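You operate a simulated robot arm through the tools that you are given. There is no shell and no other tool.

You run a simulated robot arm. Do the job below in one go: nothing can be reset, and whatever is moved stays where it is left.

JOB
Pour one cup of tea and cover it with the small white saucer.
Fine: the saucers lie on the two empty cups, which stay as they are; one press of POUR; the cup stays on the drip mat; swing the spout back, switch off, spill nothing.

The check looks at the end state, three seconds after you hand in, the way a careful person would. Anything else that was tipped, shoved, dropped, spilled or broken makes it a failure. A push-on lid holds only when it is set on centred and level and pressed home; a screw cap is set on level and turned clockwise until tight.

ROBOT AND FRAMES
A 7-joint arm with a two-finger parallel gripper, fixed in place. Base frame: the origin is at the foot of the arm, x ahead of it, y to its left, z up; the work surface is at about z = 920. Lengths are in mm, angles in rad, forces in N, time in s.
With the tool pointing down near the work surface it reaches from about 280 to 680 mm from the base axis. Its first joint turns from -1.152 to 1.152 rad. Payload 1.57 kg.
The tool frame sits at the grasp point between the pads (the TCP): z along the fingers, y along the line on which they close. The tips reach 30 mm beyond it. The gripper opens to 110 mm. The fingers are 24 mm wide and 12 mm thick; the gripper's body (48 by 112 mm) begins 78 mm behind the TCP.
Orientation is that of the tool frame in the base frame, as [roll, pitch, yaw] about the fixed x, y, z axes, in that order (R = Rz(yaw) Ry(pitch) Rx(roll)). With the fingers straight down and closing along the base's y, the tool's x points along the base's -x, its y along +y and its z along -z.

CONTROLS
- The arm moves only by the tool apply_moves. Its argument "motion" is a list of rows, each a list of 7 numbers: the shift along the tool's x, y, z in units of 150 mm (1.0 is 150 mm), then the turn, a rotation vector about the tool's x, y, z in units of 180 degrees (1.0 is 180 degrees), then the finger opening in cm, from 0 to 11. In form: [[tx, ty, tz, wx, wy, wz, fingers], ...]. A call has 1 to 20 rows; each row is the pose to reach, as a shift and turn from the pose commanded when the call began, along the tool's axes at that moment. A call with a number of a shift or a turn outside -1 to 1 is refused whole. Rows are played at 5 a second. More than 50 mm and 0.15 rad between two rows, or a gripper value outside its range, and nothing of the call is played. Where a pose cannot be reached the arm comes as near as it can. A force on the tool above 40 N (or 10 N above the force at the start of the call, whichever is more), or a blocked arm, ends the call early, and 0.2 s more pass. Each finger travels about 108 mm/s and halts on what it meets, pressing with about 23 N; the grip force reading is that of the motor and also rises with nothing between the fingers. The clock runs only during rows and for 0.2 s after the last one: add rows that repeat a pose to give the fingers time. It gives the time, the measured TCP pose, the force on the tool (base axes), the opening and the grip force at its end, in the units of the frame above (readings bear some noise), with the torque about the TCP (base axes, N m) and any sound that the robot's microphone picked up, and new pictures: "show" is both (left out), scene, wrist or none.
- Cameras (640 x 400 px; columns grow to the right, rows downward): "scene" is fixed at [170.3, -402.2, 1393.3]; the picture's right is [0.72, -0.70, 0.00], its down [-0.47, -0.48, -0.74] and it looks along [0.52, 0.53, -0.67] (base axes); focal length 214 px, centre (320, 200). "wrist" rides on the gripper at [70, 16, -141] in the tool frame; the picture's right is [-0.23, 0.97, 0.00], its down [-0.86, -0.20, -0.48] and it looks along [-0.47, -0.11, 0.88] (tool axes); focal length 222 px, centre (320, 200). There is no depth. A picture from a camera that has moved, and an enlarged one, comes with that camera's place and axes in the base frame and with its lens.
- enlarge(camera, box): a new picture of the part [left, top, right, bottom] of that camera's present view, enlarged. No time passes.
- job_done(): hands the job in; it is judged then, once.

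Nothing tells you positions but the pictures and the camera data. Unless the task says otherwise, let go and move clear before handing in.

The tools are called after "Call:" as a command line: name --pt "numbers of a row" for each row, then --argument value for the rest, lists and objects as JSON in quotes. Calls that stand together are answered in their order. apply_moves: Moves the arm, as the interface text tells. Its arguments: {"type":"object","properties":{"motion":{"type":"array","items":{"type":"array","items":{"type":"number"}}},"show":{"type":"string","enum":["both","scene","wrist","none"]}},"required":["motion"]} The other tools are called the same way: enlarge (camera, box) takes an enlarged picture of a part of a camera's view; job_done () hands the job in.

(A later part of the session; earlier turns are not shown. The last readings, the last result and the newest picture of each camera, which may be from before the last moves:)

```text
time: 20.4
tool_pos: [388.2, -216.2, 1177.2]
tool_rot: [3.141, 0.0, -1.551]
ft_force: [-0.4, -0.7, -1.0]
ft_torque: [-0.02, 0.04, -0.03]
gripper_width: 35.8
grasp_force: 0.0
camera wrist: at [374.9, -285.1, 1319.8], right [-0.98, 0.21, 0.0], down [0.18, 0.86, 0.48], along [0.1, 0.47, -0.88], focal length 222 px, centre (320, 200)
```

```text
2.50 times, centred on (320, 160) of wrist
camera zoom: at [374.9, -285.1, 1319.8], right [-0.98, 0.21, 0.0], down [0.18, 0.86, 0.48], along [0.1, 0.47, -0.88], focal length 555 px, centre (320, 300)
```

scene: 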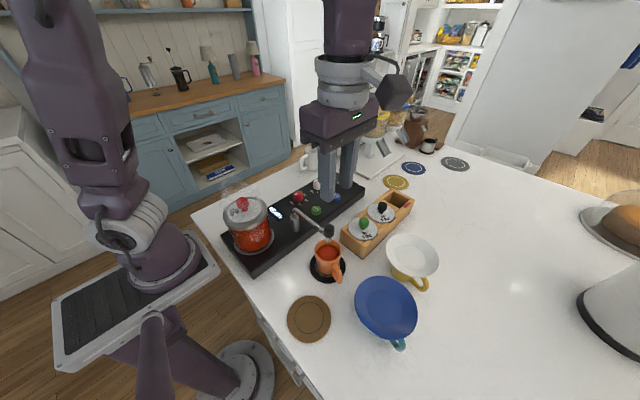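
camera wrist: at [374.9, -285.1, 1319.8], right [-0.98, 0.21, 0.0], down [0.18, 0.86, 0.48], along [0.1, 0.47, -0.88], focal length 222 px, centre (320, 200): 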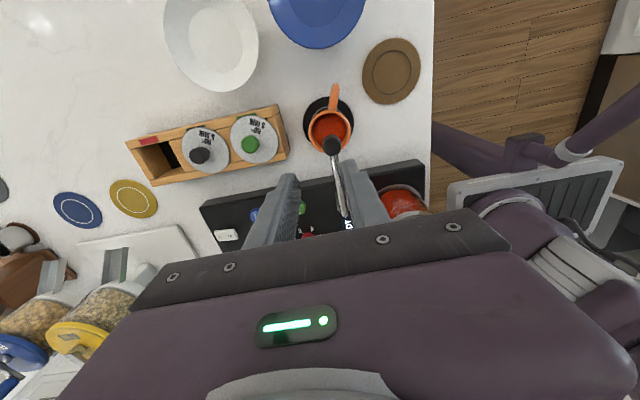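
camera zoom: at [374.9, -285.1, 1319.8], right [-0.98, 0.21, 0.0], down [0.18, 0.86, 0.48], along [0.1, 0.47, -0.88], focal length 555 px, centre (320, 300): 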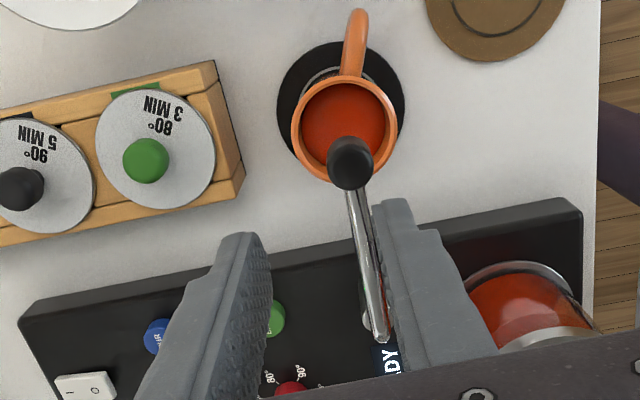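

The ball is at (375.6,-215). I'll centre over it and lower to straddle it.

Call:
apply_moves --pt "-0.006 0.084 0.1 0 0 0 3.6" --pt "-0.006 0.084 0.3 0 0 0 3.6" --pt "-0.006 0.084 0.45 0 0 0 3.6" --pt "-0.006 0.084 0.55 0 0 0 3.6" --pt "-0.006 0.084 0.64 0 0 0 3.6" --pt "-0.006 0.084 0.7 0 0 0 3.6" --pt "-0.006 0.084 0.725 0 0 0 3.4" --pt "-0.006 0.084 0.725 0 0 0 3.0" --pt "-0.006 0.084 0.725 0 0 0 2.8"

Call:
enlarge --camera "wrist" --box '[220, 80, 420, 240]'

Call:
enlarge --camera "scene" --box '[250, 180, 390, 290]'

```text
time: 22.4
tool_pos: [376.3, -214.0, 1068.3]
tool_rot: [-3.141, 0.001, -1.553]
ft_force: [-0.2, -1.0, 0.6]
ft_torque: [0.01, 0.02, 0.0]
gripper_width: 28.0
grasp_force: 0.0
camera wrist: at [362.5, -284.7, 1211.2], right [-0.98, 0.21, 0.0], down [0.18, 0.86, 0.48], along [0.1, 0.47, -0.88], focal length 222 px, centre (320, 200)
```

scene: 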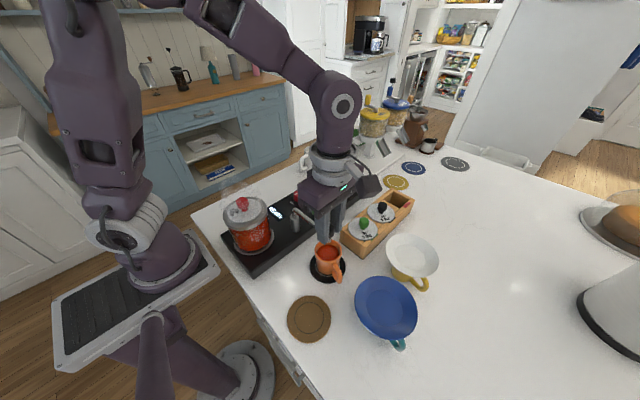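
wrist: 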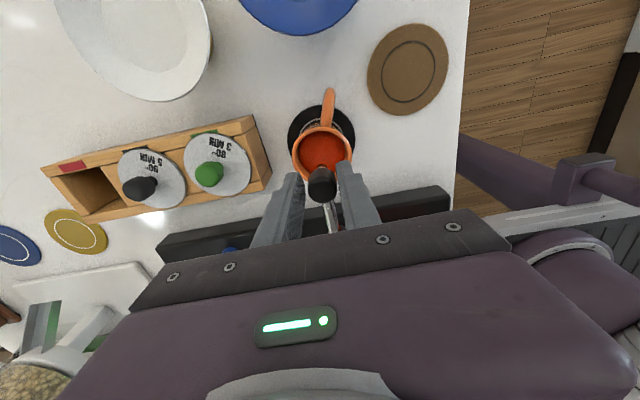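

```text
2.50 times, centred on (320, 160) of wrist
camera zoom: at [362.5, -284.7, 1211.2], right [-0.98, 0.21, 0.0], down [0.18, 0.86, 0.48], along [0.1, 0.47, -0.88], focal length 555 px, centre (320, 300)
```

zoom: 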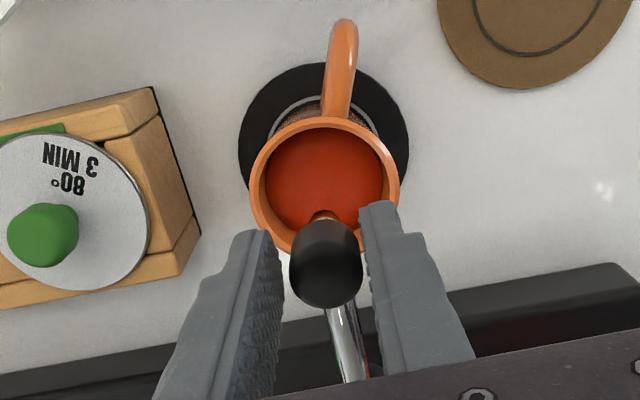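

```text
3.64 times, centred on (320, 235) of scene
camera zoom: at [170.3, -402.2, 1393.3], right [0.72, -0.7, 0.0], down [-0.47, -0.48, -0.74], along [0.52, 0.53, -0.67], focal length 780 px, centre (320, 73)
```

zoom: 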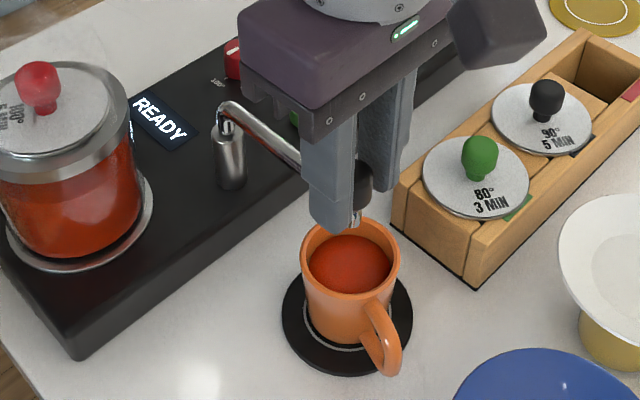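

The fingers straddle the ball again. I'll swing the spout back along the same arc to its original place.

Call:
apply_moves --pt "-0.0029 0.066 0 0 0 0.0278 2.8" --pt "-0.0115 0.1314 0 0 0 0.0556 2.8" --pt "-0.0258 0.1958 0 0 0 0.0833 2.8" --pt "-0.0456 0.2588 0 0 0 0.1111 2.8" --pt "-0.0709 0.3198 0 0 0 0.1389 2.8" --pt "-0.1014 0.3783 0 0 0 0.1667 2.8" --pt "-0.1368 0.434 0 0 0 0.1944 2.8" --pt "-0.177 0.4864 0 0 0 0.2222 2.8" --pt "-0.2216 0.5351 0 0 0 0.25 2.8" --pt "-0.2703 0.5797 0 0 0 0.2778 2.8" --pt "-0.3227 0.6199 0 0 0 0.3056 2.8" --pt "-0.3783 0.6553 0 0 0 0.3333 2.8" --pt "-0.4369 0.6858 0 0 0 0.3611 2.8" --pt "-0.4979 0.7111 0 0 0 0.3889 2.8" --pt "-0.5229 0.7197 0 0 0 0.4 2.8" --pt "-0.5229 0.7197 0 0 0 0.4 2.8"

Call:
enlarge --camera "wrist" --box '[220, 80, 420, 240]'

Call:
enlarge --camera "scene" --box '[210, 170, 370, 290]'

```text
time: 25.8
tool_pos: [267.1, -139.4, 1068.1]
tool_rot: [-3.141, -0.001, -2.808]
ft_force: [0.0, -0.6, 0.4]
ft_torque: [0.02, 0.04, -0.02]
gripper_width: 28.0
grasp_force: 0.1
camera wrist: at [196.6, -145.7, 1211.4], right [-0.1, 0.99, 0.0], down [0.87, 0.09, 0.48], along [0.48, 0.05, -0.88], focal length 222 px, centre (320, 200)
```

scene: 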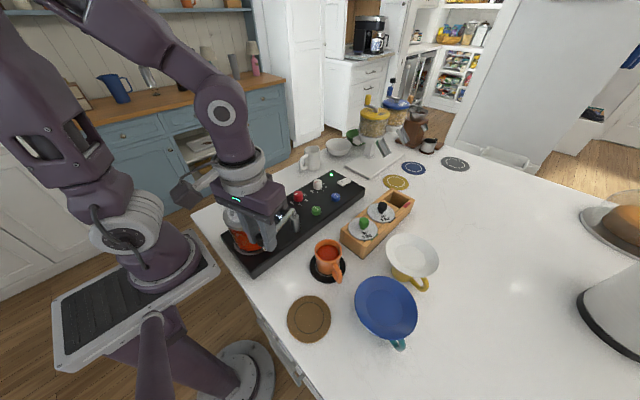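
wrist: 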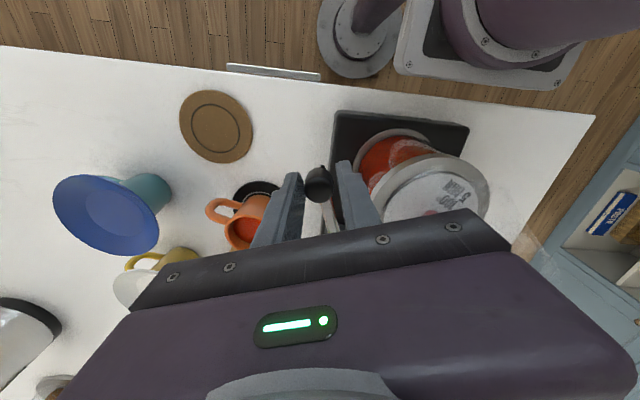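

```text
2.50 times, centred on (320, 160) of wrist
camera zoom: at [196.6, -145.7, 1211.4], right [-0.1, 0.99, 0.0], down [0.87, 0.09, 0.48], along [0.48, 0.05, -0.88], focal length 555 px, centre (320, 300)
```

zoom: 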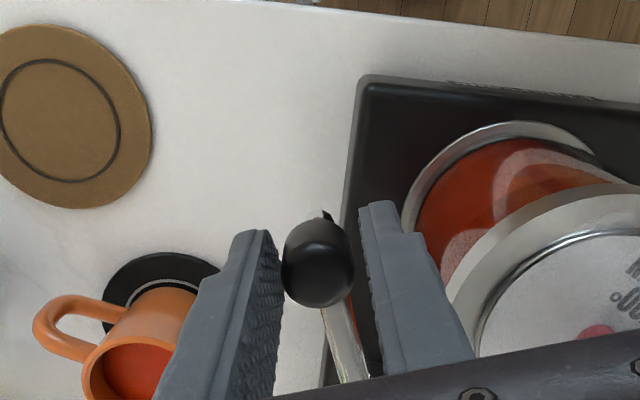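

```text
3.33 times, centred on (290, 230) of scene
camera zoom: at [170.3, -402.2, 1393.3], right [0.72, -0.7, 0.0], down [-0.47, -0.48, -0.74], along [0.52, 0.53, -0.67], focal length 715 px, centre (420, 100)
```

zoom: 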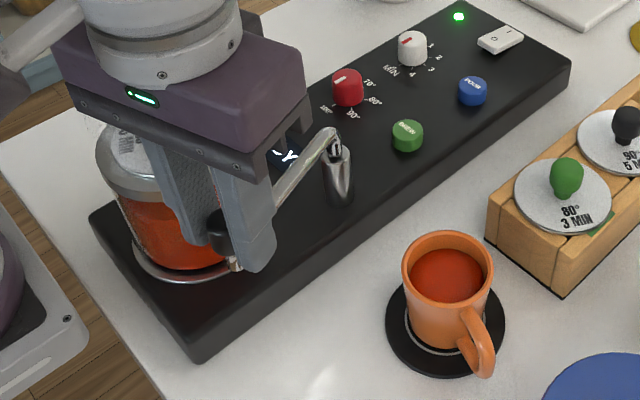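

The spout is back at its starting place. I'll release it, rise, and head toward the power switch at about (611,-60), whose O side faces the pot.

Call:
apply_moves --pt "0 0 0 0 0 0 3.4" --pt "0 0 -0.1 0 0 0 3.6" --pt "0 0 -0.25 0 0 0 3.6" --pt "0 0 -0.45 0 0 0 3.6" --pt "0 0 -0.65 0 0 0 3.6" --pt "-0.1 0 -0.78 0 0 0.02 3.0" --pt "-0.3 -0.015 -0.8 0 0 0.05 2.0" --pt "-0.5 -0.03 -0.8 0 0 0.08 1.0" --pt "-0.7 -0.04 -0.8 0 0 0.106 0" --pt "-0.85 -0.05 -0.8 0 0 0.106 0" --pt "-0.969 -0.053 -0.8 0 0 0.106 0" --pt "-0.969 -0.053 -0.8 0 0 0.106 0" --show "both"

Call:
enlarge --camera "scene" --box '[210, 160, 370, 290]'

```text
time: 28.4
tool_pos: [408.1, -98.8, 1190.5]
tool_rot: [3.141, 0.0, 3.141]
ft_force: [0.4, -0.1, -1.1]
ft_torque: [-0.02, -0.02, 0.01]
gripper_width: 0.0
grasp_force: 20.5
camera wrist: at [338.8, -82.3, 1331.7], right [0.23, 0.97, 0.0], down [0.86, -0.2, 0.48], along [0.47, -0.11, -0.88], focal length 222 px, centre (320, 200)
```

scene: 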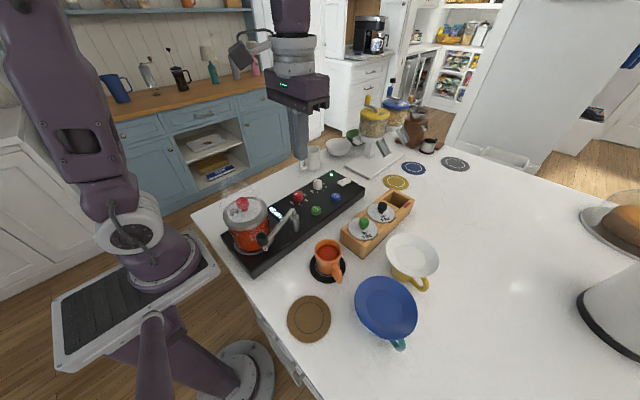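
wrist: 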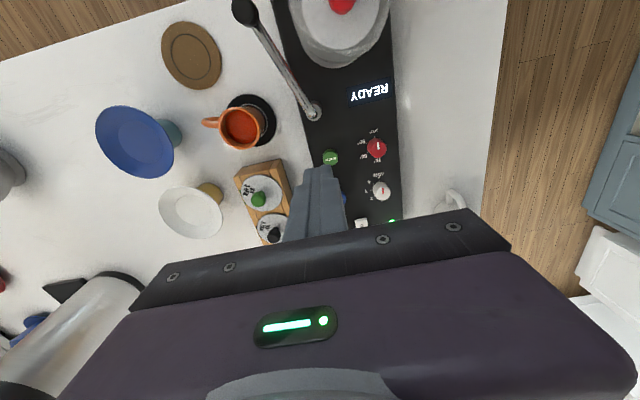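

```text
3.08 times, centred on (290, 225) of scene
camera zoom: at [170.3, -402.2, 1393.3], right [0.72, -0.7, 0.0], down [-0.47, -0.48, -0.74], along [0.52, 0.53, -0.67], focal length 660 px, centre (412, 123)
```

zoom: 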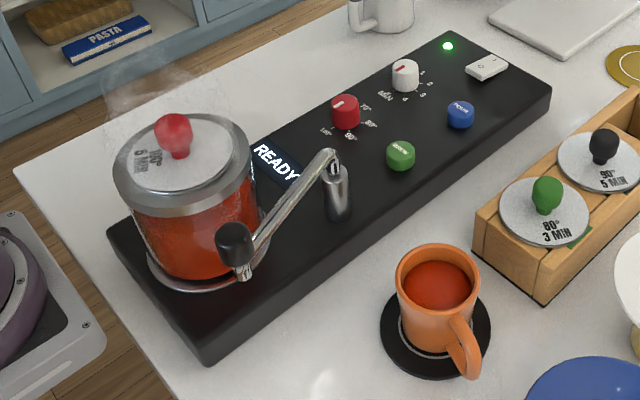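

The spout is home. I'll continue toward the switch.

Call:
apply_moves --pt "-0.2 0.05 0 0 0 0 0" --pt "-0.4 0.1 0.05 0 0 0 0" --pt "-0.6 0.15 0.1 0 0 0 0" --pt "-0.8 0.2 0.2 0 0 0 0" --pt "-0.95 0.22 0.3 0 0 0 0" --pt "-0.95 0.22 0.3 0 0 0 0"

Call:
enlarge --camera "wrist" --box '[220, 80, 440, 240]'

Call:
enlarge --camera "scene" --box '[310, 150, 380, 210]'

```text
time: 29.8
tool_pos: [550.8, -65.6, 1144.7]
tool_rot: [3.141, 0.0, 3.141]
ft_force: [0.9, -0.4, 0.4]
ft_torque: [0.01, -0.02, 0.04]
gripper_width: 0.0
grasp_force: 21.1
camera wrist: at [481.4, -49.9, 1286.2], right [0.23, 0.97, 0.0], down [0.86, -0.2, 0.48], along [0.47, -0.11, -0.88], focal length 222 px, centre (320, 200)
```

scene: 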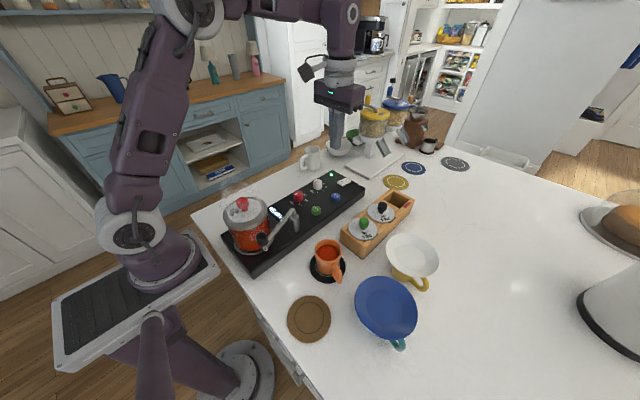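
wrist: 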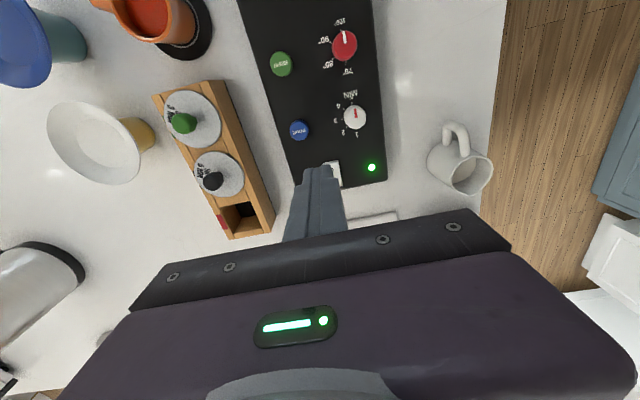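

```text
2.50 times, centred on (330, 160) of wrist
camera zoom: at [481.4, -49.9, 1286.2], right [0.23, 0.97, 0.0], down [0.86, -0.2, 0.48], along [0.47, -0.11, -0.88], focal length 555 px, centre (295, 300)
```

zoom: 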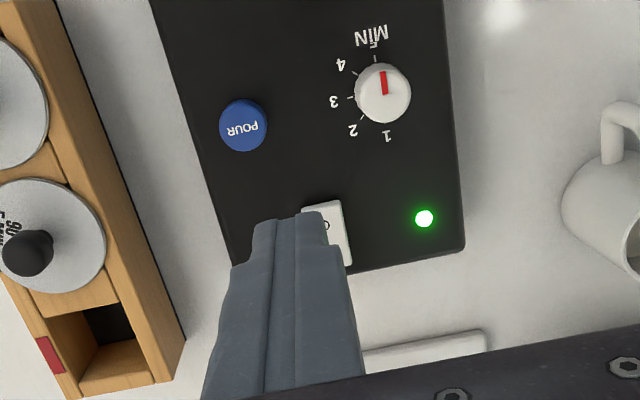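

```text
6.67 times, centred on (345, 180) of scene
camera zoom: at [170.3, -402.2, 1393.3], right [0.72, -0.7, 0.0], down [-0.47, -0.48, -0.74], along [0.52, 0.53, -0.67], focal length 1430 px, centre (153, 333)
```

zoom: 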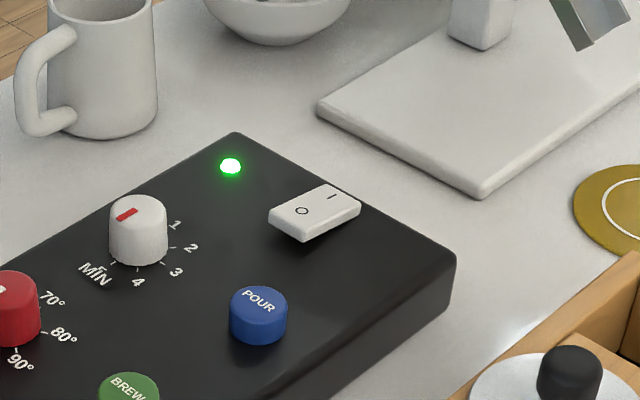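

The rocker's O end is raised and spans about x 591–612 at y≈-59. I'll hover just over the O end first.

Call:
apply_moves --pt "-0.15 0.02 0.1 0 0 0 0" --pt "-0.25 0.044 0.3 0 0 0 0" --pt "-0.305 0.044 0.5 0 0 0 0" --pt "-0.305 0.044 0.65 0 0 0 0" --pt "-0.305 0.044 0.747 0 0 0 0" --pt "-0.305 0.044 0.747 0 0 0 0"

Call:
enlarge --camera "wrist" --box '[240, 80, 400, 220]'

Call:
enlarge --camera "scene" --box '[310, 140, 390, 210]'

```text
time: 31.2
tool_pos: [594.6, -57.9, 1031.9]
tool_rot: [3.141, 0.0, 3.141]
ft_force: [0.5, -1.0, 0.6]
ft_torque: [0.02, 0.01, 0.02]
gripper_width: 0.1
grasp_force: 21.3
camera wrist: at [526.3, -41.9, 1174.2], right [0.23, 0.97, 0.0], down [0.86, -0.2, 0.48], along [0.47, -0.11, -0.88], focal length 222 px, centre (320, 200)
```

scene: 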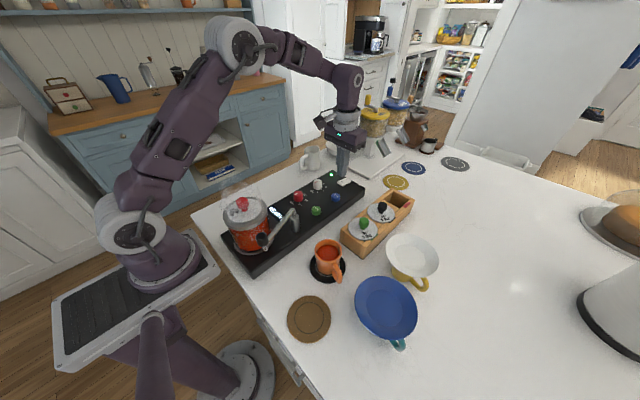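
wrist: 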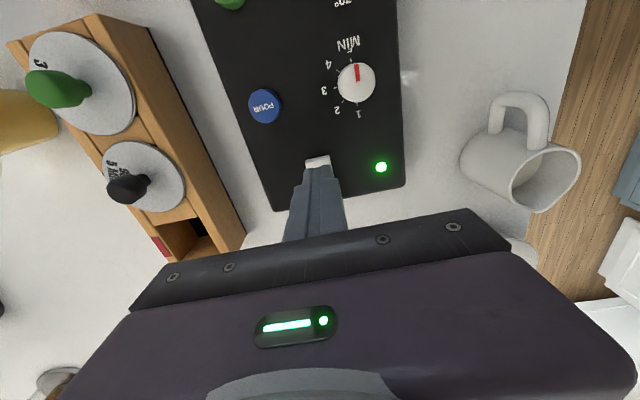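

```text
2.86 times, centred on (320, 150) of wrist
camera zoom: at [526.3, -41.9, 1174.2], right [0.23, 0.97, 0.0], down [0.86, -0.2, 0.48], along [0.47, -0.11, -0.88], focal length 635 px, centre (320, 343)
```

zoom: 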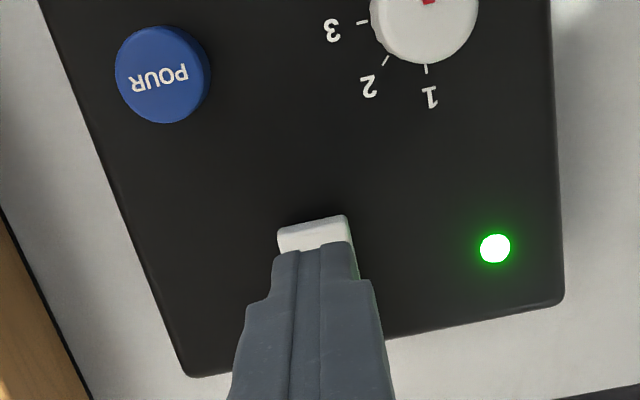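

```text
5.71 times, centred on (350, 175) of scene
camera zoom: at [170.3, -402.2, 1393.3], right [0.72, -0.7, 0.0], down [-0.47, -0.48, -0.74], along [0.52, 0.53, -0.67], focal length 1226 px, centre (149, 343)
```

zoom: 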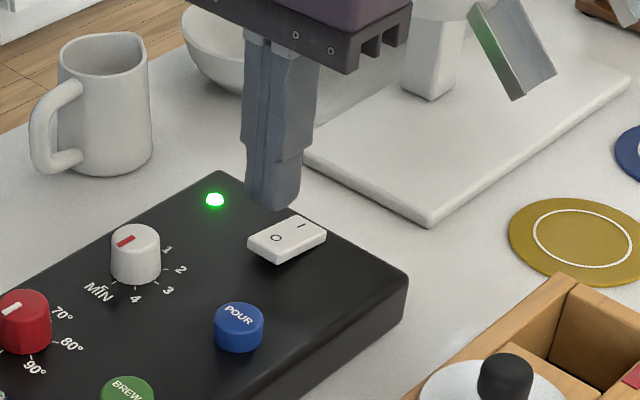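

The fingers are over the O half of the rocker. I'll press down slowly.

Call:
apply_moves --pt "-0.01 -0.004 0.08 0 0 0 0" --pt "-0.01 -0.004 0.14 0 0 0 0" --pt "-0.01 -0.004 0.165 0 0 0 0" --pt "-0.01 -0.004 0.175 0 0 0 0" --pt "-0.01 -0.004 0.185 0 0 0 0" --pt "-0.01 -0.004 0.195 0 0 0 0" --pt "-0.01 -0.004 0.205 0 0 0 0"

Call:
enlarge --camera "scene" --box '[250, 140, 390, 260]'

```text
time: 32.8
tool_pos: [597.1, -58.5, 1001.6]
tool_rot: [3.141, 0.002, -3.14]
ft_force: [-4.0, 1.4, 12.9]
ft_torque: [0.06, -0.02, -0.02]
gripper_width: 0.1
grasp_force: 21.5
heard: click
camera wrist: at [528.4, -42.6, 1144.4], right [0.23, 0.97, 0.0], down [0.85, -0.2, 0.48], along [0.47, -0.11, -0.88], focal length 222 px, centre (320, 200)
```

scene: 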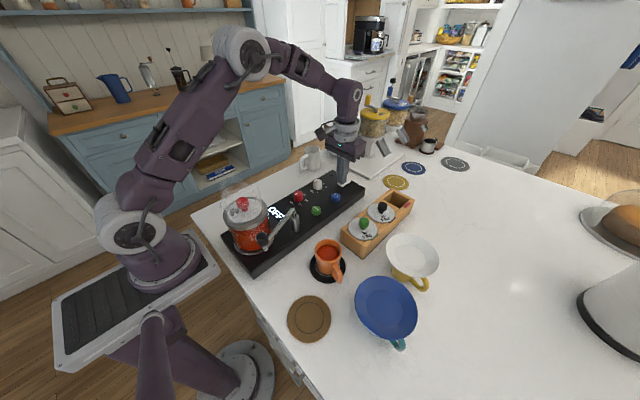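
wrist: 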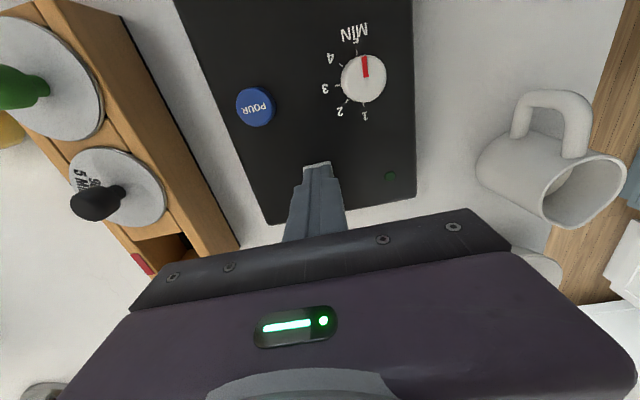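

```text
3.33 times, centred on (320, 200) of scene
camera zoom: at [169.9, -402.1, 1393.4], right [0.72, -0.7, 0.0], down [-0.47, -0.48, -0.74], along [0.52, 0.53, -0.67], focal length 715 px, centre (320, 200)
```

zoom: 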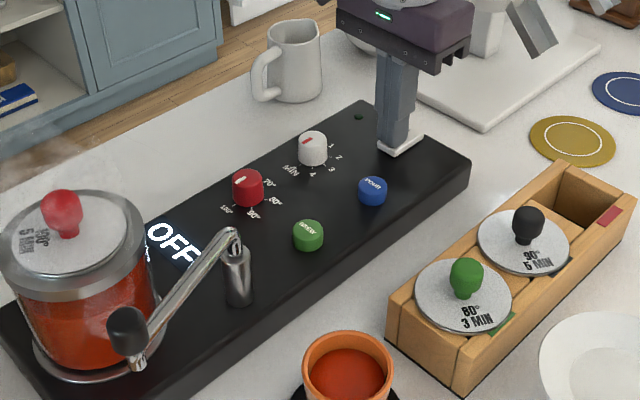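

The switch clicked, the display shows OFF and the light is out. I'll rise clear and study the white saucer on the yellow cup.

Call:
apply_moves --pt "0 0 -0.1 0 0 0 0" --pt "0 0 -0.3 0 0 0 0" --pt "0 0 -0.55 0 0 0 0" --pt "0 0 -0.8 0 0 0 0" --pt "0.1 -0.2 -1 0 0 0 2" --pt "0.2 -0.45 -1 0 0 0 4" --pt "0.3 -0.7 -1 0 0 0 6" --pt "0.4 -0.95 -1 0 0 0 8" --pt "0.4 -0.95 -1 0 0 0 8"

Call:
enlarge --camera "scene" --box '[370, 220, 450, 300]'

Call:
enlarge --camera "wrist" --box '[100, 60, 320, 240]'

Call:
enlarge --camera "scene" --box '[250, 140, 390, 260]'

```text
time: 34.8
tool_pos: [537.6, -202.7, 1150.2]
tool_rot: [3.14, 0.0, -3.141]
ft_force: [-0.3, 0.3, -0.3]
ft_torque: [0.0, -0.02, 0.03]
gripper_width: 80.1
grasp_force: 0.1
camera wrist: at [468.1, -186.4, 1292.8], right [0.23, 0.97, 0.0], down [0.86, -0.2, 0.48], along [0.47, -0.11, -0.88], focal length 222 px, centre (320, 200)
```

scene: 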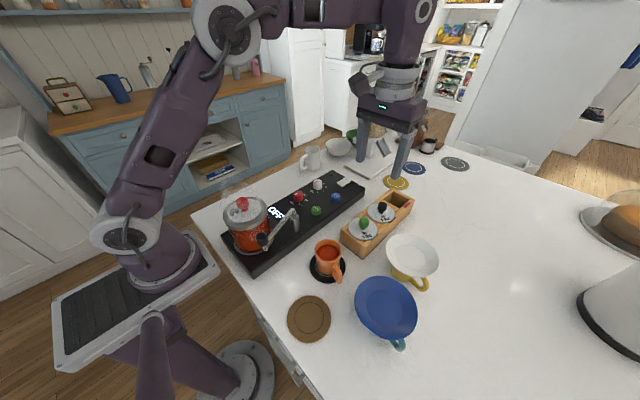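
wrist: 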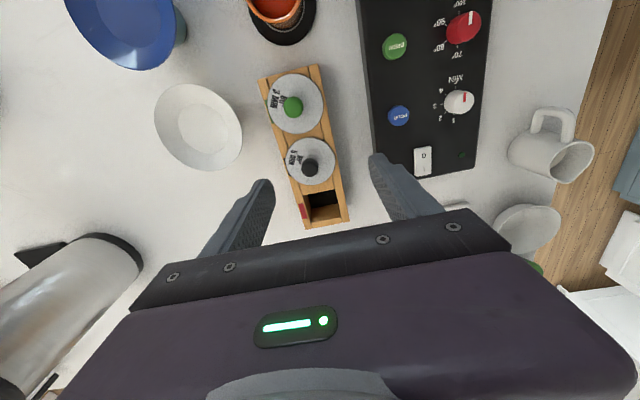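

```text
5.00 times, centred on (410, 260) of scene
camera zoom: at [170.2, -402.2, 1393.3], right [0.71, -0.7, 0.0], down [-0.47, -0.48, -0.74], along [0.52, 0.53, -0.67], focal length 1072 px, centre (-130, -100)
```

zoom: 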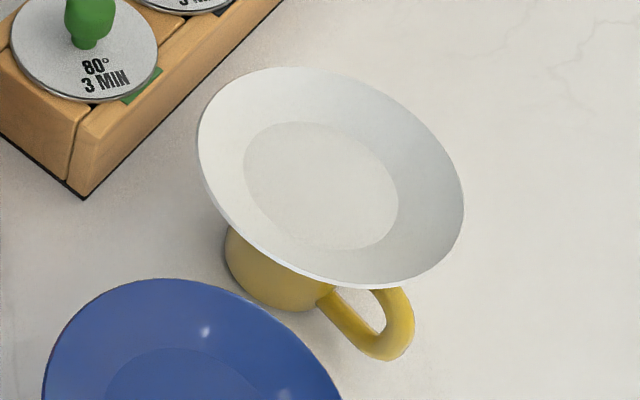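

```text
2.22 times, centred on (210, 150) of wrist
camera zoom: at [468.1, -186.4, 1292.8], right [0.23, 0.97, 0.0], down [0.86, -0.2, 0.48], along [0.47, -0.11, -0.88], focal length 494 px, centre (564, 311)
```

zoom: 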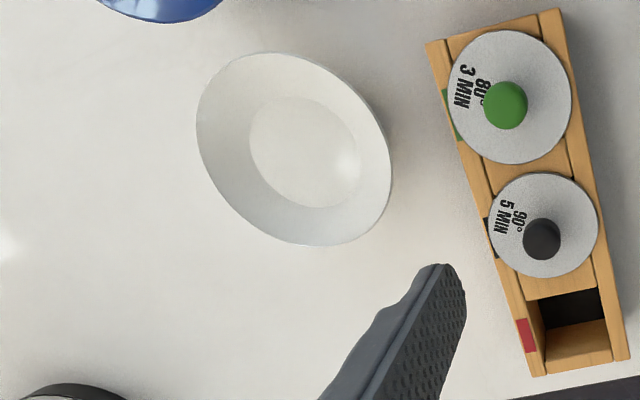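

```text
3.33 times, centred on (320, 200) of scene
camera zoom: at [170.2, -402.2, 1393.3], right [0.71, -0.7, 0.0], down [-0.47, -0.48, -0.74], along [0.52, 0.53, -0.67], focal length 715 px, centre (320, 200)
```

zoom: 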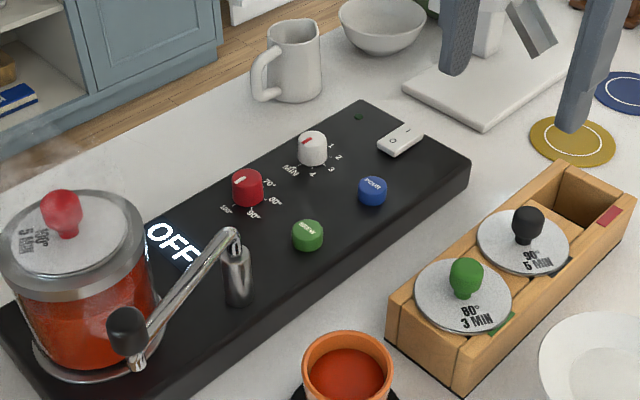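

The machine is off and the spout is home. The white saucer is centred near (491,-349), about 108–110 mm across with its rim near z 1002, so it's too wide to grip across. I'll grip its sloping rim from the near side instead, and start by turning the tool for a side view.

Call:
apply_moves --pt "0.1 -0.07 0 0 0 -0.04 8" --pt "0.2 -0.14 0 0 0 -0.08 8" --pt "0.32 -0.21 0 0 0 -0.12 7" --pt "0.44 -0.28 0 0 0 -0.16 6" --pt "0.56 -0.36 0 0 0 -0.2 5" --pt "0.68 -0.44 0 0 0 -0.24 4" --pt "0.8 -0.52 0 0 0 -0.28 4" --pt "0.917 -0.582 0 0 0 -0.3167 4" --pt "0.917 -0.582 0 0 0 -0.3167 4"

Call:
enlarge --camera "wrist" --box '[150, 40, 450, 240]'

```text
time: 36.8
tool_pos: [399.6, -289.1, 1151.5]
tool_rot: [-3.141, 0.001, -2.145]
ft_force: [-0.3, 0.5, -0.3]
ft_torque: [0.01, 0.0, -0.01]
gripper_width: 40.1
grasp_force: 0.0
camera wrist: at [348.1, -339.0, 1293.6], right [-0.69, 0.72, 0.0], down [0.63, 0.61, 0.48], along [0.34, 0.33, -0.88], focal length 222 px, centre (320, 200)
```

scene: 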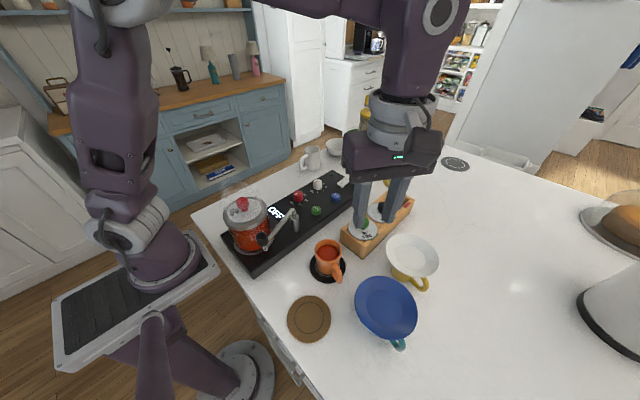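
wrist: 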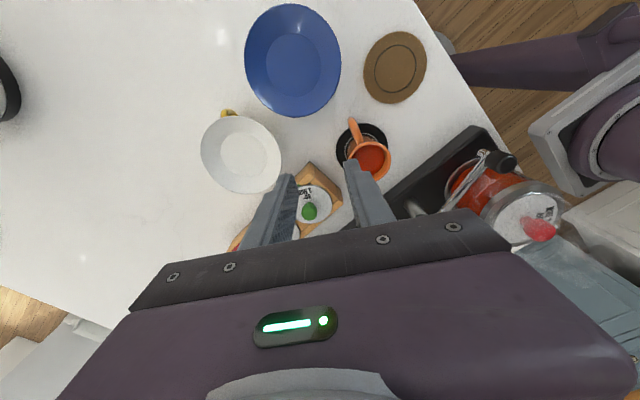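

```text
2.00 times, centred on (300, 140) of wrist
camera zoom: at [348.1, -339.0, 1293.6], right [-0.69, 0.72, 0.0], down [0.63, 0.61, 0.48], along [0.34, 0.33, -0.88], focal length 444 px, centre (360, 320)
```

zoom: 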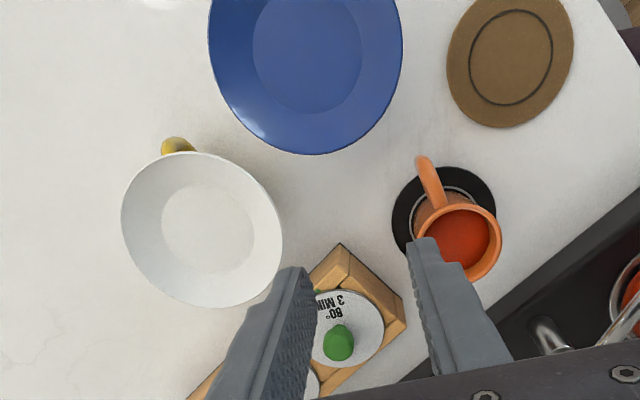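

I'll tilt the tool to about 28° below horizontal, pointing outward, to check reachability and get a side view of the saucer.

Call:
apply_moves --pt "0 0 0 0.038 0 0 4" --pt "0 0 0 0.076 0 0 4" --pt "0 0 0 0.114 0 0 4" --pt "0 0 0 0.152 0 0 4" --pt "0 0 0 0.19 0 0 4" --pt "0 0 0 0.228 0 0 4" --pt "0 0 0 0.266 0 0 4" --pt "0 0 0 0.304 0 0 4" --pt "0 0 0 0.344 0 0 4" --pt "0 0 0 0.344 0 0 4"

Call:
enlarge --camera "wrist" --box '[150, 40, 450, 240]'

```text
time: 39.0
tool_pos: [415.1, -285.2, 1220.9]
tool_rot: [-2.077, -0.005, -2.151]
ft_force: [0.3, 0.5, 1.0]
ft_torque: [-0.02, 0.02, -0.02]
gripper_width: 39.9
grasp_force: 0.1
out of reach, approached as far as the arm can: row 8, 9, 10
camera wrist: at [268.5, -270.3, 1275.5], right [-0.27, 0.44, -0.85], down [0.2, 0.89, 0.4], along [0.94, -0.06, -0.33], focal length 222 px, centre (320, 200)
```

scene: 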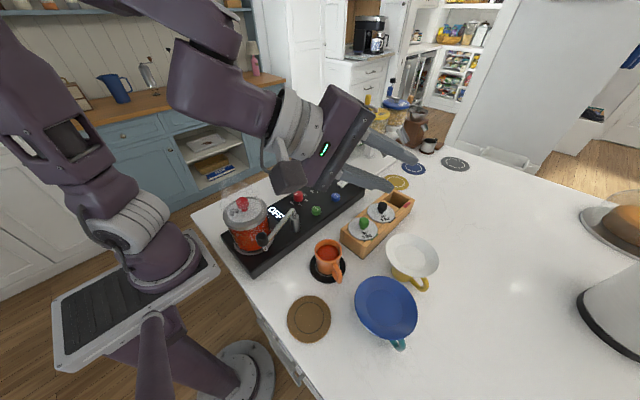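
wrist: 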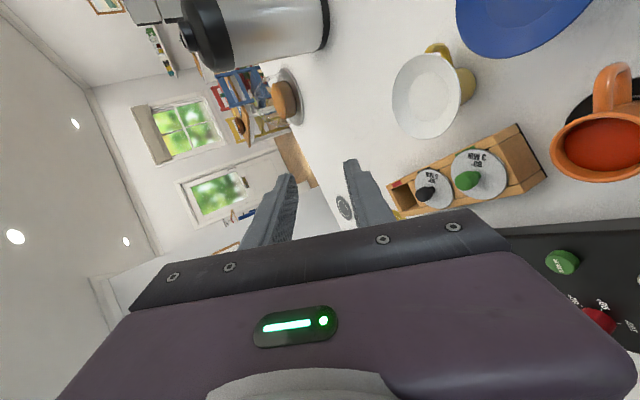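

```text
2.00 times, centred on (300, 140) of wrist
camera zoom: at [268.5, -270.3, 1275.5], right [-0.27, 0.44, -0.85], down [0.2, 0.89, 0.4], along [0.94, -0.06, -0.33], focal length 444 px, centre (360, 320)
```

zoom: 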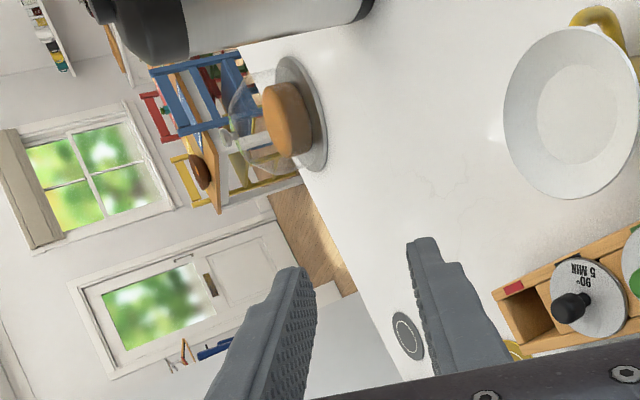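

Rows 8–10 were out of reach here because the wrist was too close to the shoulder, though the orientation itself was reached. I'll move outward and down, where there should be room, then see where it lands.

Call:
apply_moves --pt "0 0.064 0.092 0 0 0 4" --pt "0 0.127 0.184 0 0 0 4" --pt "0 0.19 0.276 0 0 0 4" --pt "-0.002 0.254 0.367 0 0 0 4" --pt "-0.002 0.254 0.367 0 0 0 4" --pt "-0.002 0.254 0.367 0 0 0 4"

Call:
enlarge --camera "wrist" --box '[300, 40, 560, 240]'

```text
time: 40.4
tool_pos: [450.4, -298.2, 1217.1]
tool_rot: [-2.069, 0.0, -2.147]
ft_force: [0.2, -0.3, 1.0]
ft_torque: [-0.02, -0.01, 0.02]
gripper_width: 40.2
grasp_force: 0.1
out of reach, approached as far as the arm can: row 1, 2, 3, 4, 5, 6
camera wrist: at [302.3, -283.7, 1271.3], right [-0.27, 0.44, -0.86], down [0.19, 0.89, 0.4], along [0.94, -0.06, -0.32], focal length 222 px, centre (320, 200)
```

scene: 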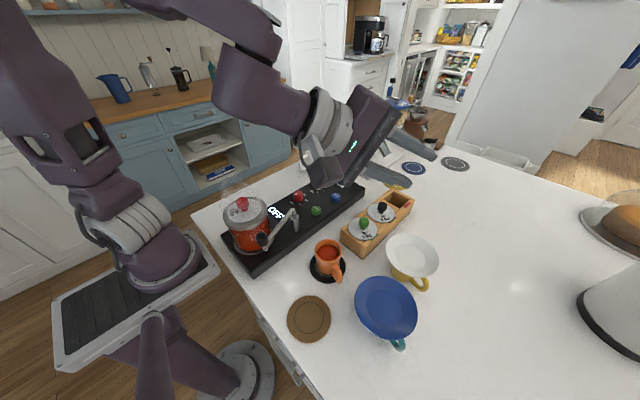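
wrist: 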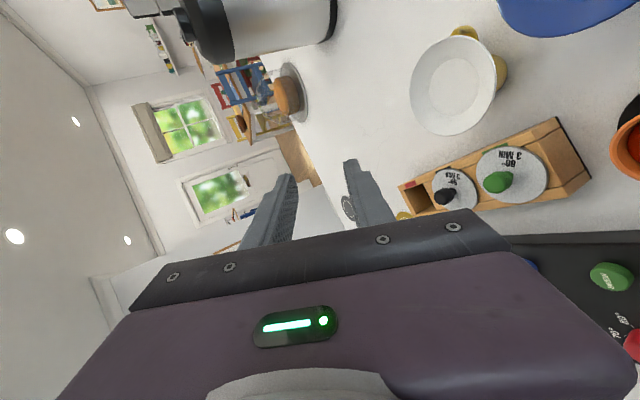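

```text
2.00 times, centred on (430, 140) of wrist
camera zoom: at [302.3, -283.7, 1271.3], right [-0.27, 0.44, -0.86], down [0.19, 0.89, 0.4], along [0.94, -0.06, -0.32], focal length 444 px, centre (100, 320)
```

zoom: 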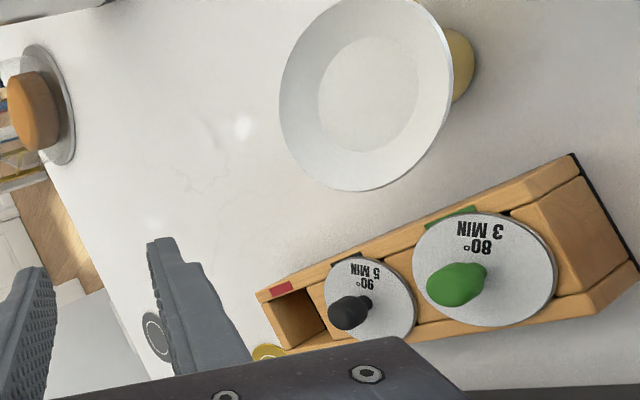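

Low tilted poses are out of reach for this arm. The saucer's diameter works out to about 107 mm, just inside the 110 mm opening, so I'll return to a vertical tool and measure the saucer for a grip across its rim.

Call:
apply_moves --pt "0 -0.1 -0.055 -0.038 0 0 4" --pt "0 -0.2 -0.11 -0.076 0 0 4" --pt "0 -0.3 -0.165 -0.114 0 0 4" --pt "0 -0.4 -0.22 -0.152 0 0 4" --pt "0 -0.437 -0.242 -0.19 0 0 4" --pt "0 -0.437 -0.242 -0.228 0 0 4" --pt "0 -0.437 -0.242 -0.266 0 0 4" --pt "0 -0.437 -0.242 -0.304 0 0 4" --pt "0 -0.437 -0.242 -0.344 0 0 4" --pt "0 -0.437 -0.242 -0.344 0 0 4"

```text
time: 42.6
tool_pos: [428.3, -288.0, 1299.9]
tool_rot: [-3.041, -0.008, -2.137]
ft_force: [-0.2, 0.5, 0.6]
ft_torque: [0.03, -0.01, -0.01]
gripper_width: 39.9
grasp_force: 0.0
out of reach, approached as far as the arm can: row 1, 8, 9, 10
camera wrist: at [366.7, -329.9, 1439.3], right [-0.7, 0.71, -0.1], down [0.59, 0.64, 0.49], along [0.41, 0.28, -0.87], focal length 222 px, centre (320, 200)
```

scene: 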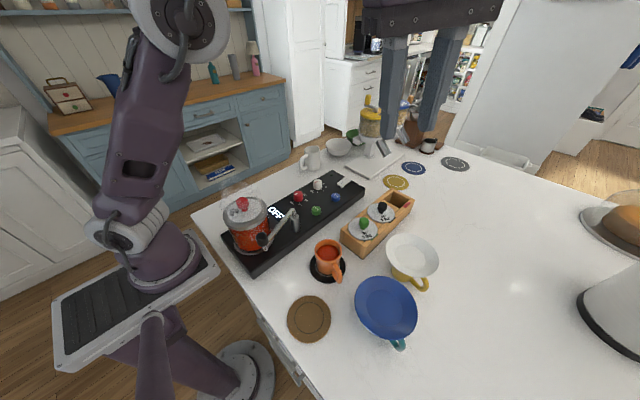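
wrist: 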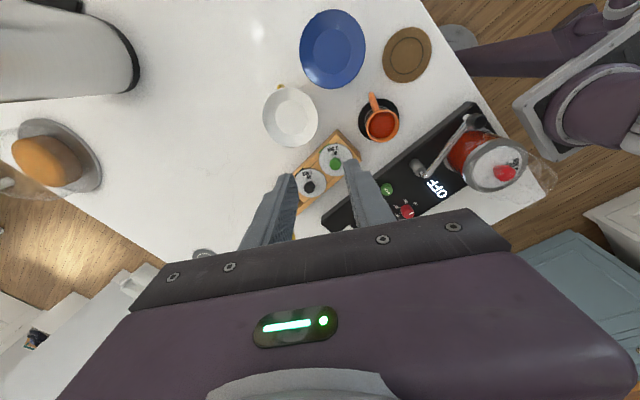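

The arm is back near vertical at z≈1300. I'll lower toward the saucer and square the tool up, with the fingers closing along the scene camera's right axis so both gaps can be seen.

Call:
apply_moves --pt "0.01 -0.05 0.1 -0.008 0 0.01 6" --pt "0.02 -0.1 0.25 -0.016 0 0.03 8" --pt "0.04 -0.2 0.4 -0.032 0 0.05 10" --pt "0.06 -0.3 0.55 -0.032 0 0.066 11" --pt "0.087 -0.385 0.7 -0.032 0 0.066 11" --pt "0.087 -0.385 0.8 -0.032 0 0.066 11" --pt "0.087 -0.385 0.8 -0.032 0 0.066 11"

Call:
enlarge --camera "wrist" --box '[200, 60, 400, 200]'

```text
time: 44.2
tool_pos: [480.0, -338.8, 1184.9]
tool_rot: [-3.138, 0.001, -2.345]
ft_force: [0.2, 0.3, 0.5]
ft_torque: [-0.01, -0.04, 0.03]
gripper_width: 110.2
grasp_force: 0.0
camera wrist: at [419.3, -376.4, 1327.0], right [-0.54, 0.84, 0.0], down [0.74, 0.47, 0.48], along [0.41, 0.26, -0.88], focal length 222 px, centre (320, 200)
```

scene: 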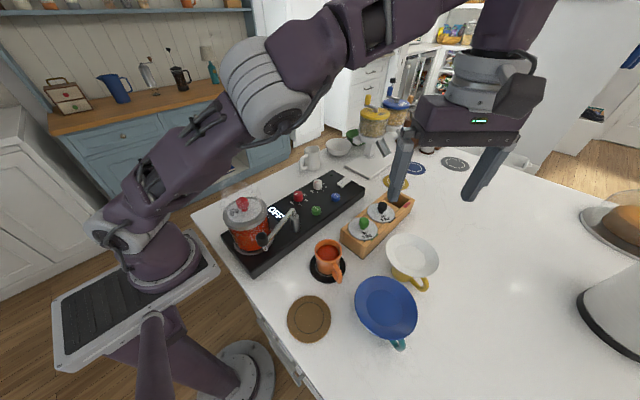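
wrist: 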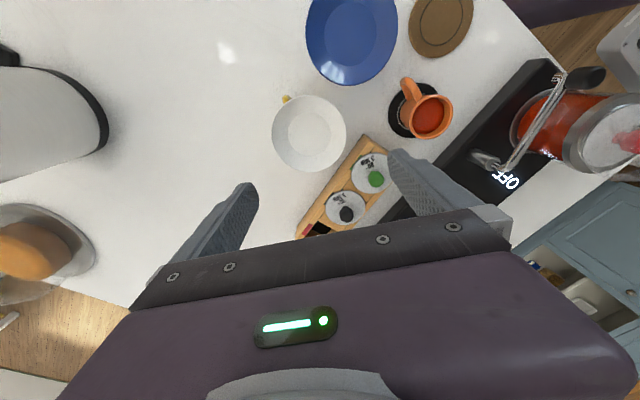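

```text
2.86 times, centred on (300, 130) of wrist
camera zoom: at [419.3, -376.4, 1327.0], right [-0.54, 0.84, 0.0], down [0.74, 0.47, 0.48], along [0.41, 0.26, -0.88], focal length 635 px, centre (377, 400)
```

zoom: 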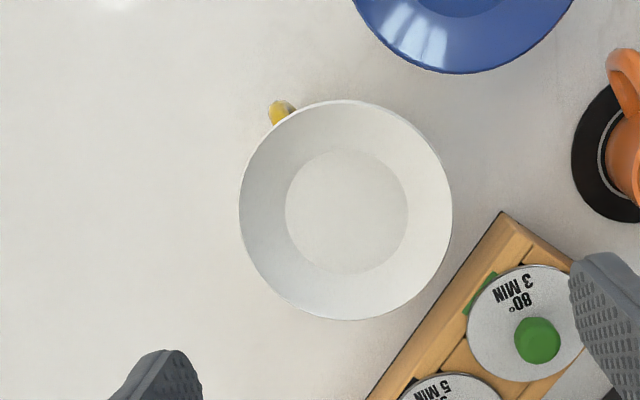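

The saucer is now measured at centre ≈(488.5,-351), rim z≈1007 and diameter ≈105.5 mm, so it fits between the open fingers. I'll descend beside it on a chord where there's more room, check the gaps, then slide in to the diameter.

Call:
apply_moves --pt "-0.05 -0.03 0.1 0 0 0 11" --pt "-0.12 -0.06 0.25 0 0 0 11" --pt "-0.18 -0.09 0.4 0 0 0 11" --pt "-0.215 -0.0955 0.55 0 0 0 11" --pt "-0.215 -0.0955 0.7 0 0 0 11" --pt "-0.215 -0.0955 0.833 0 0 0 11" --pt "-0.215 -0.0955 0.833 0 0 0 11"

Call:
enlarge --camera "wrist" --box '[160, 20, 440, 200]'

Call:
enlarge --camera "scene" --box '[350, 190, 490, 300]'

```text
time: 45.8
tool_pos: [512.1, -324.2, 1061.2]
tool_rot: [-3.14, 0.002, -2.343]
ft_force: [0.4, -0.1, -0.2]
ft_torque: [-0.03, 0.03, -0.02]
gripper_width: 109.7
grasp_force: 0.1
camera wrist: at [452.2, -363.0, 1203.1], right [-0.54, 0.84, 0.0], down [0.74, 0.47, 0.48], along [0.41, 0.26, -0.88], focal length 222 px, centre (320, 200)
```

scene: 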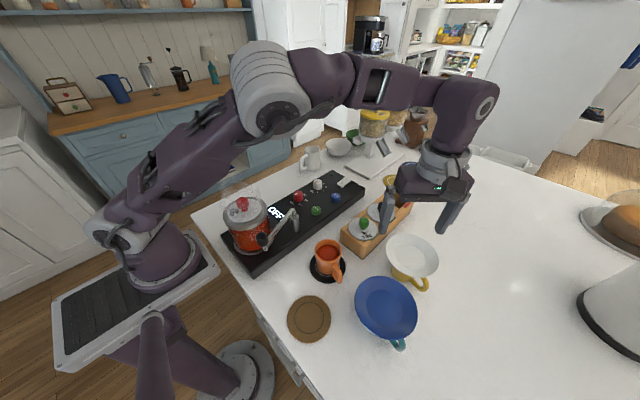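
wrist: 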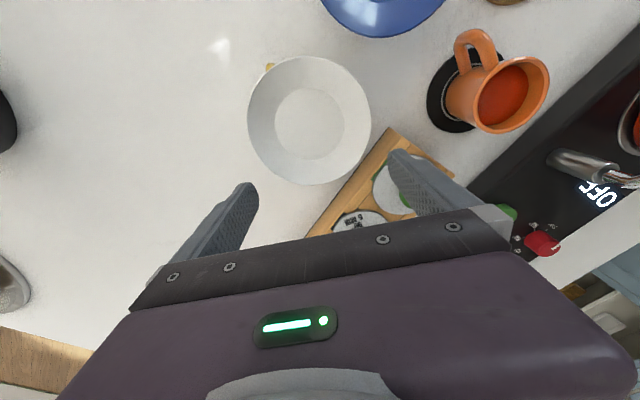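

```text
2.22 times, centred on (300, 110) of wrist
camera zoom: at [452.2, -363.0, 1203.1], right [-0.54, 0.84, 0.0], down [0.74, 0.47, 0.48], along [0.41, 0.26, -0.88], focal length 494 px, centre (364, 400)
```

zoom: 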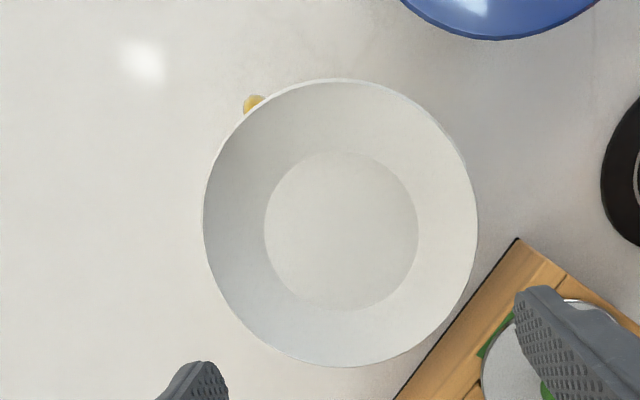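

```text
3.64 times, centred on (420, 245) of scene
camera zoom: at [170.3, -402.2, 1393.3], right [0.72, -0.7, 0.0], down [-0.47, -0.48, -0.74], along [0.52, 0.53, -0.67], focal length 780 px, centre (-44, 36)
```

zoom: 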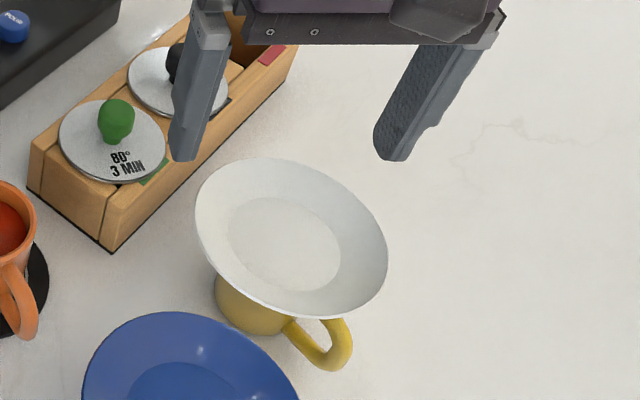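

The saucer is about 105 mm wide, with its centre 35 mm ahead of the TCP along tool x and ~1.5 mm off along the closing line. I'll descend on this chord (about 7 mm gap each side) and check the gaps directly.

Call:
apply_moves --pt "0 -0.009 0.08 0 0 0 11" --pt "0 -0.009 0.16 0 0 0 11" --pt "0 -0.009 0.24 0 0 0 11" --pt "0 -0.009 0.305 0 0 0 11" --pt "0 -0.009 0.305 0 0 0 11"

Call:
enlarge --camera "wrist" --box '[180, 20, 460, 200]'

Call:
enlarge --camera "scene" --box '[370, 210, 470, 290]'

```text
time: 47.0
tool_pos: [513.1, -324.8, 1014.5]
tool_rot: [-3.139, 0.001, -2.34]
ft_force: [0.5, -0.4, -0.7]
ft_torque: [0.01, -0.04, 0.01]
gripper_width: 109.8
grasp_force: 0.0
camera wrist: at [453.4, -363.6, 1156.6], right [-0.54, 0.84, 0.0], down [0.74, 0.47, 0.48], along [0.41, 0.26, -0.88], focal length 222 px, centre (320, 200)
```

scene: 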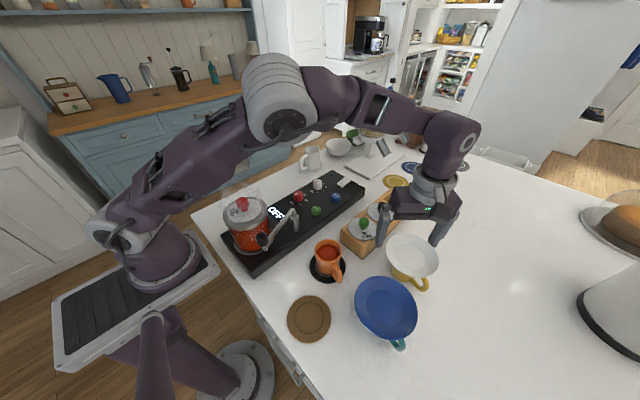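
wrist: 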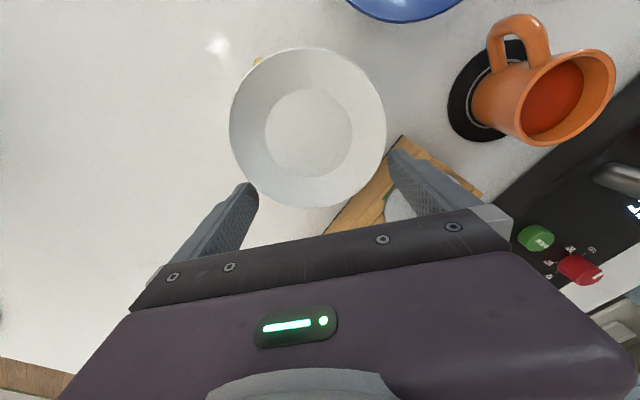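

```text
2.22 times, centred on (320, 110) of wrist
camera zoom: at [453.4, -363.6, 1156.6], right [-0.54, 0.84, 0.0], down [0.74, 0.47, 0.48], along [0.41, 0.26, -0.88], focal length 494 px, centre (320, 400)
```

zoom: 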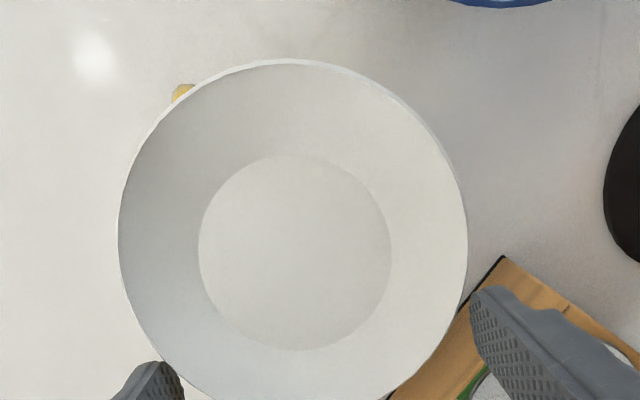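

```text
5.00 times, centred on (420, 250) of scene
camera zoom: at [170.3, -402.2, 1393.3], right [0.72, -0.7, 0.0], down [-0.47, -0.48, -0.74], along [0.52, 0.53, -0.67], focal length 1072 px, centre (-180, -50)
```

zoom: 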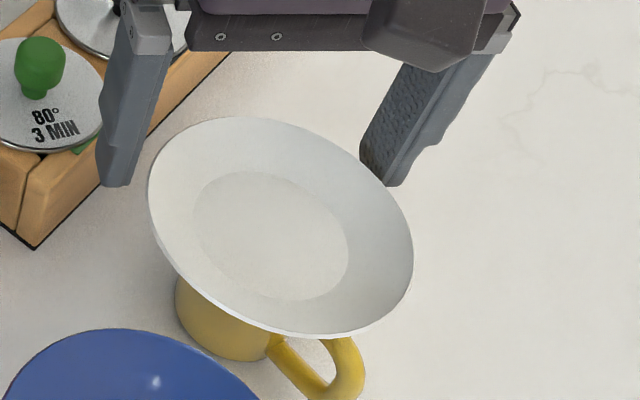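

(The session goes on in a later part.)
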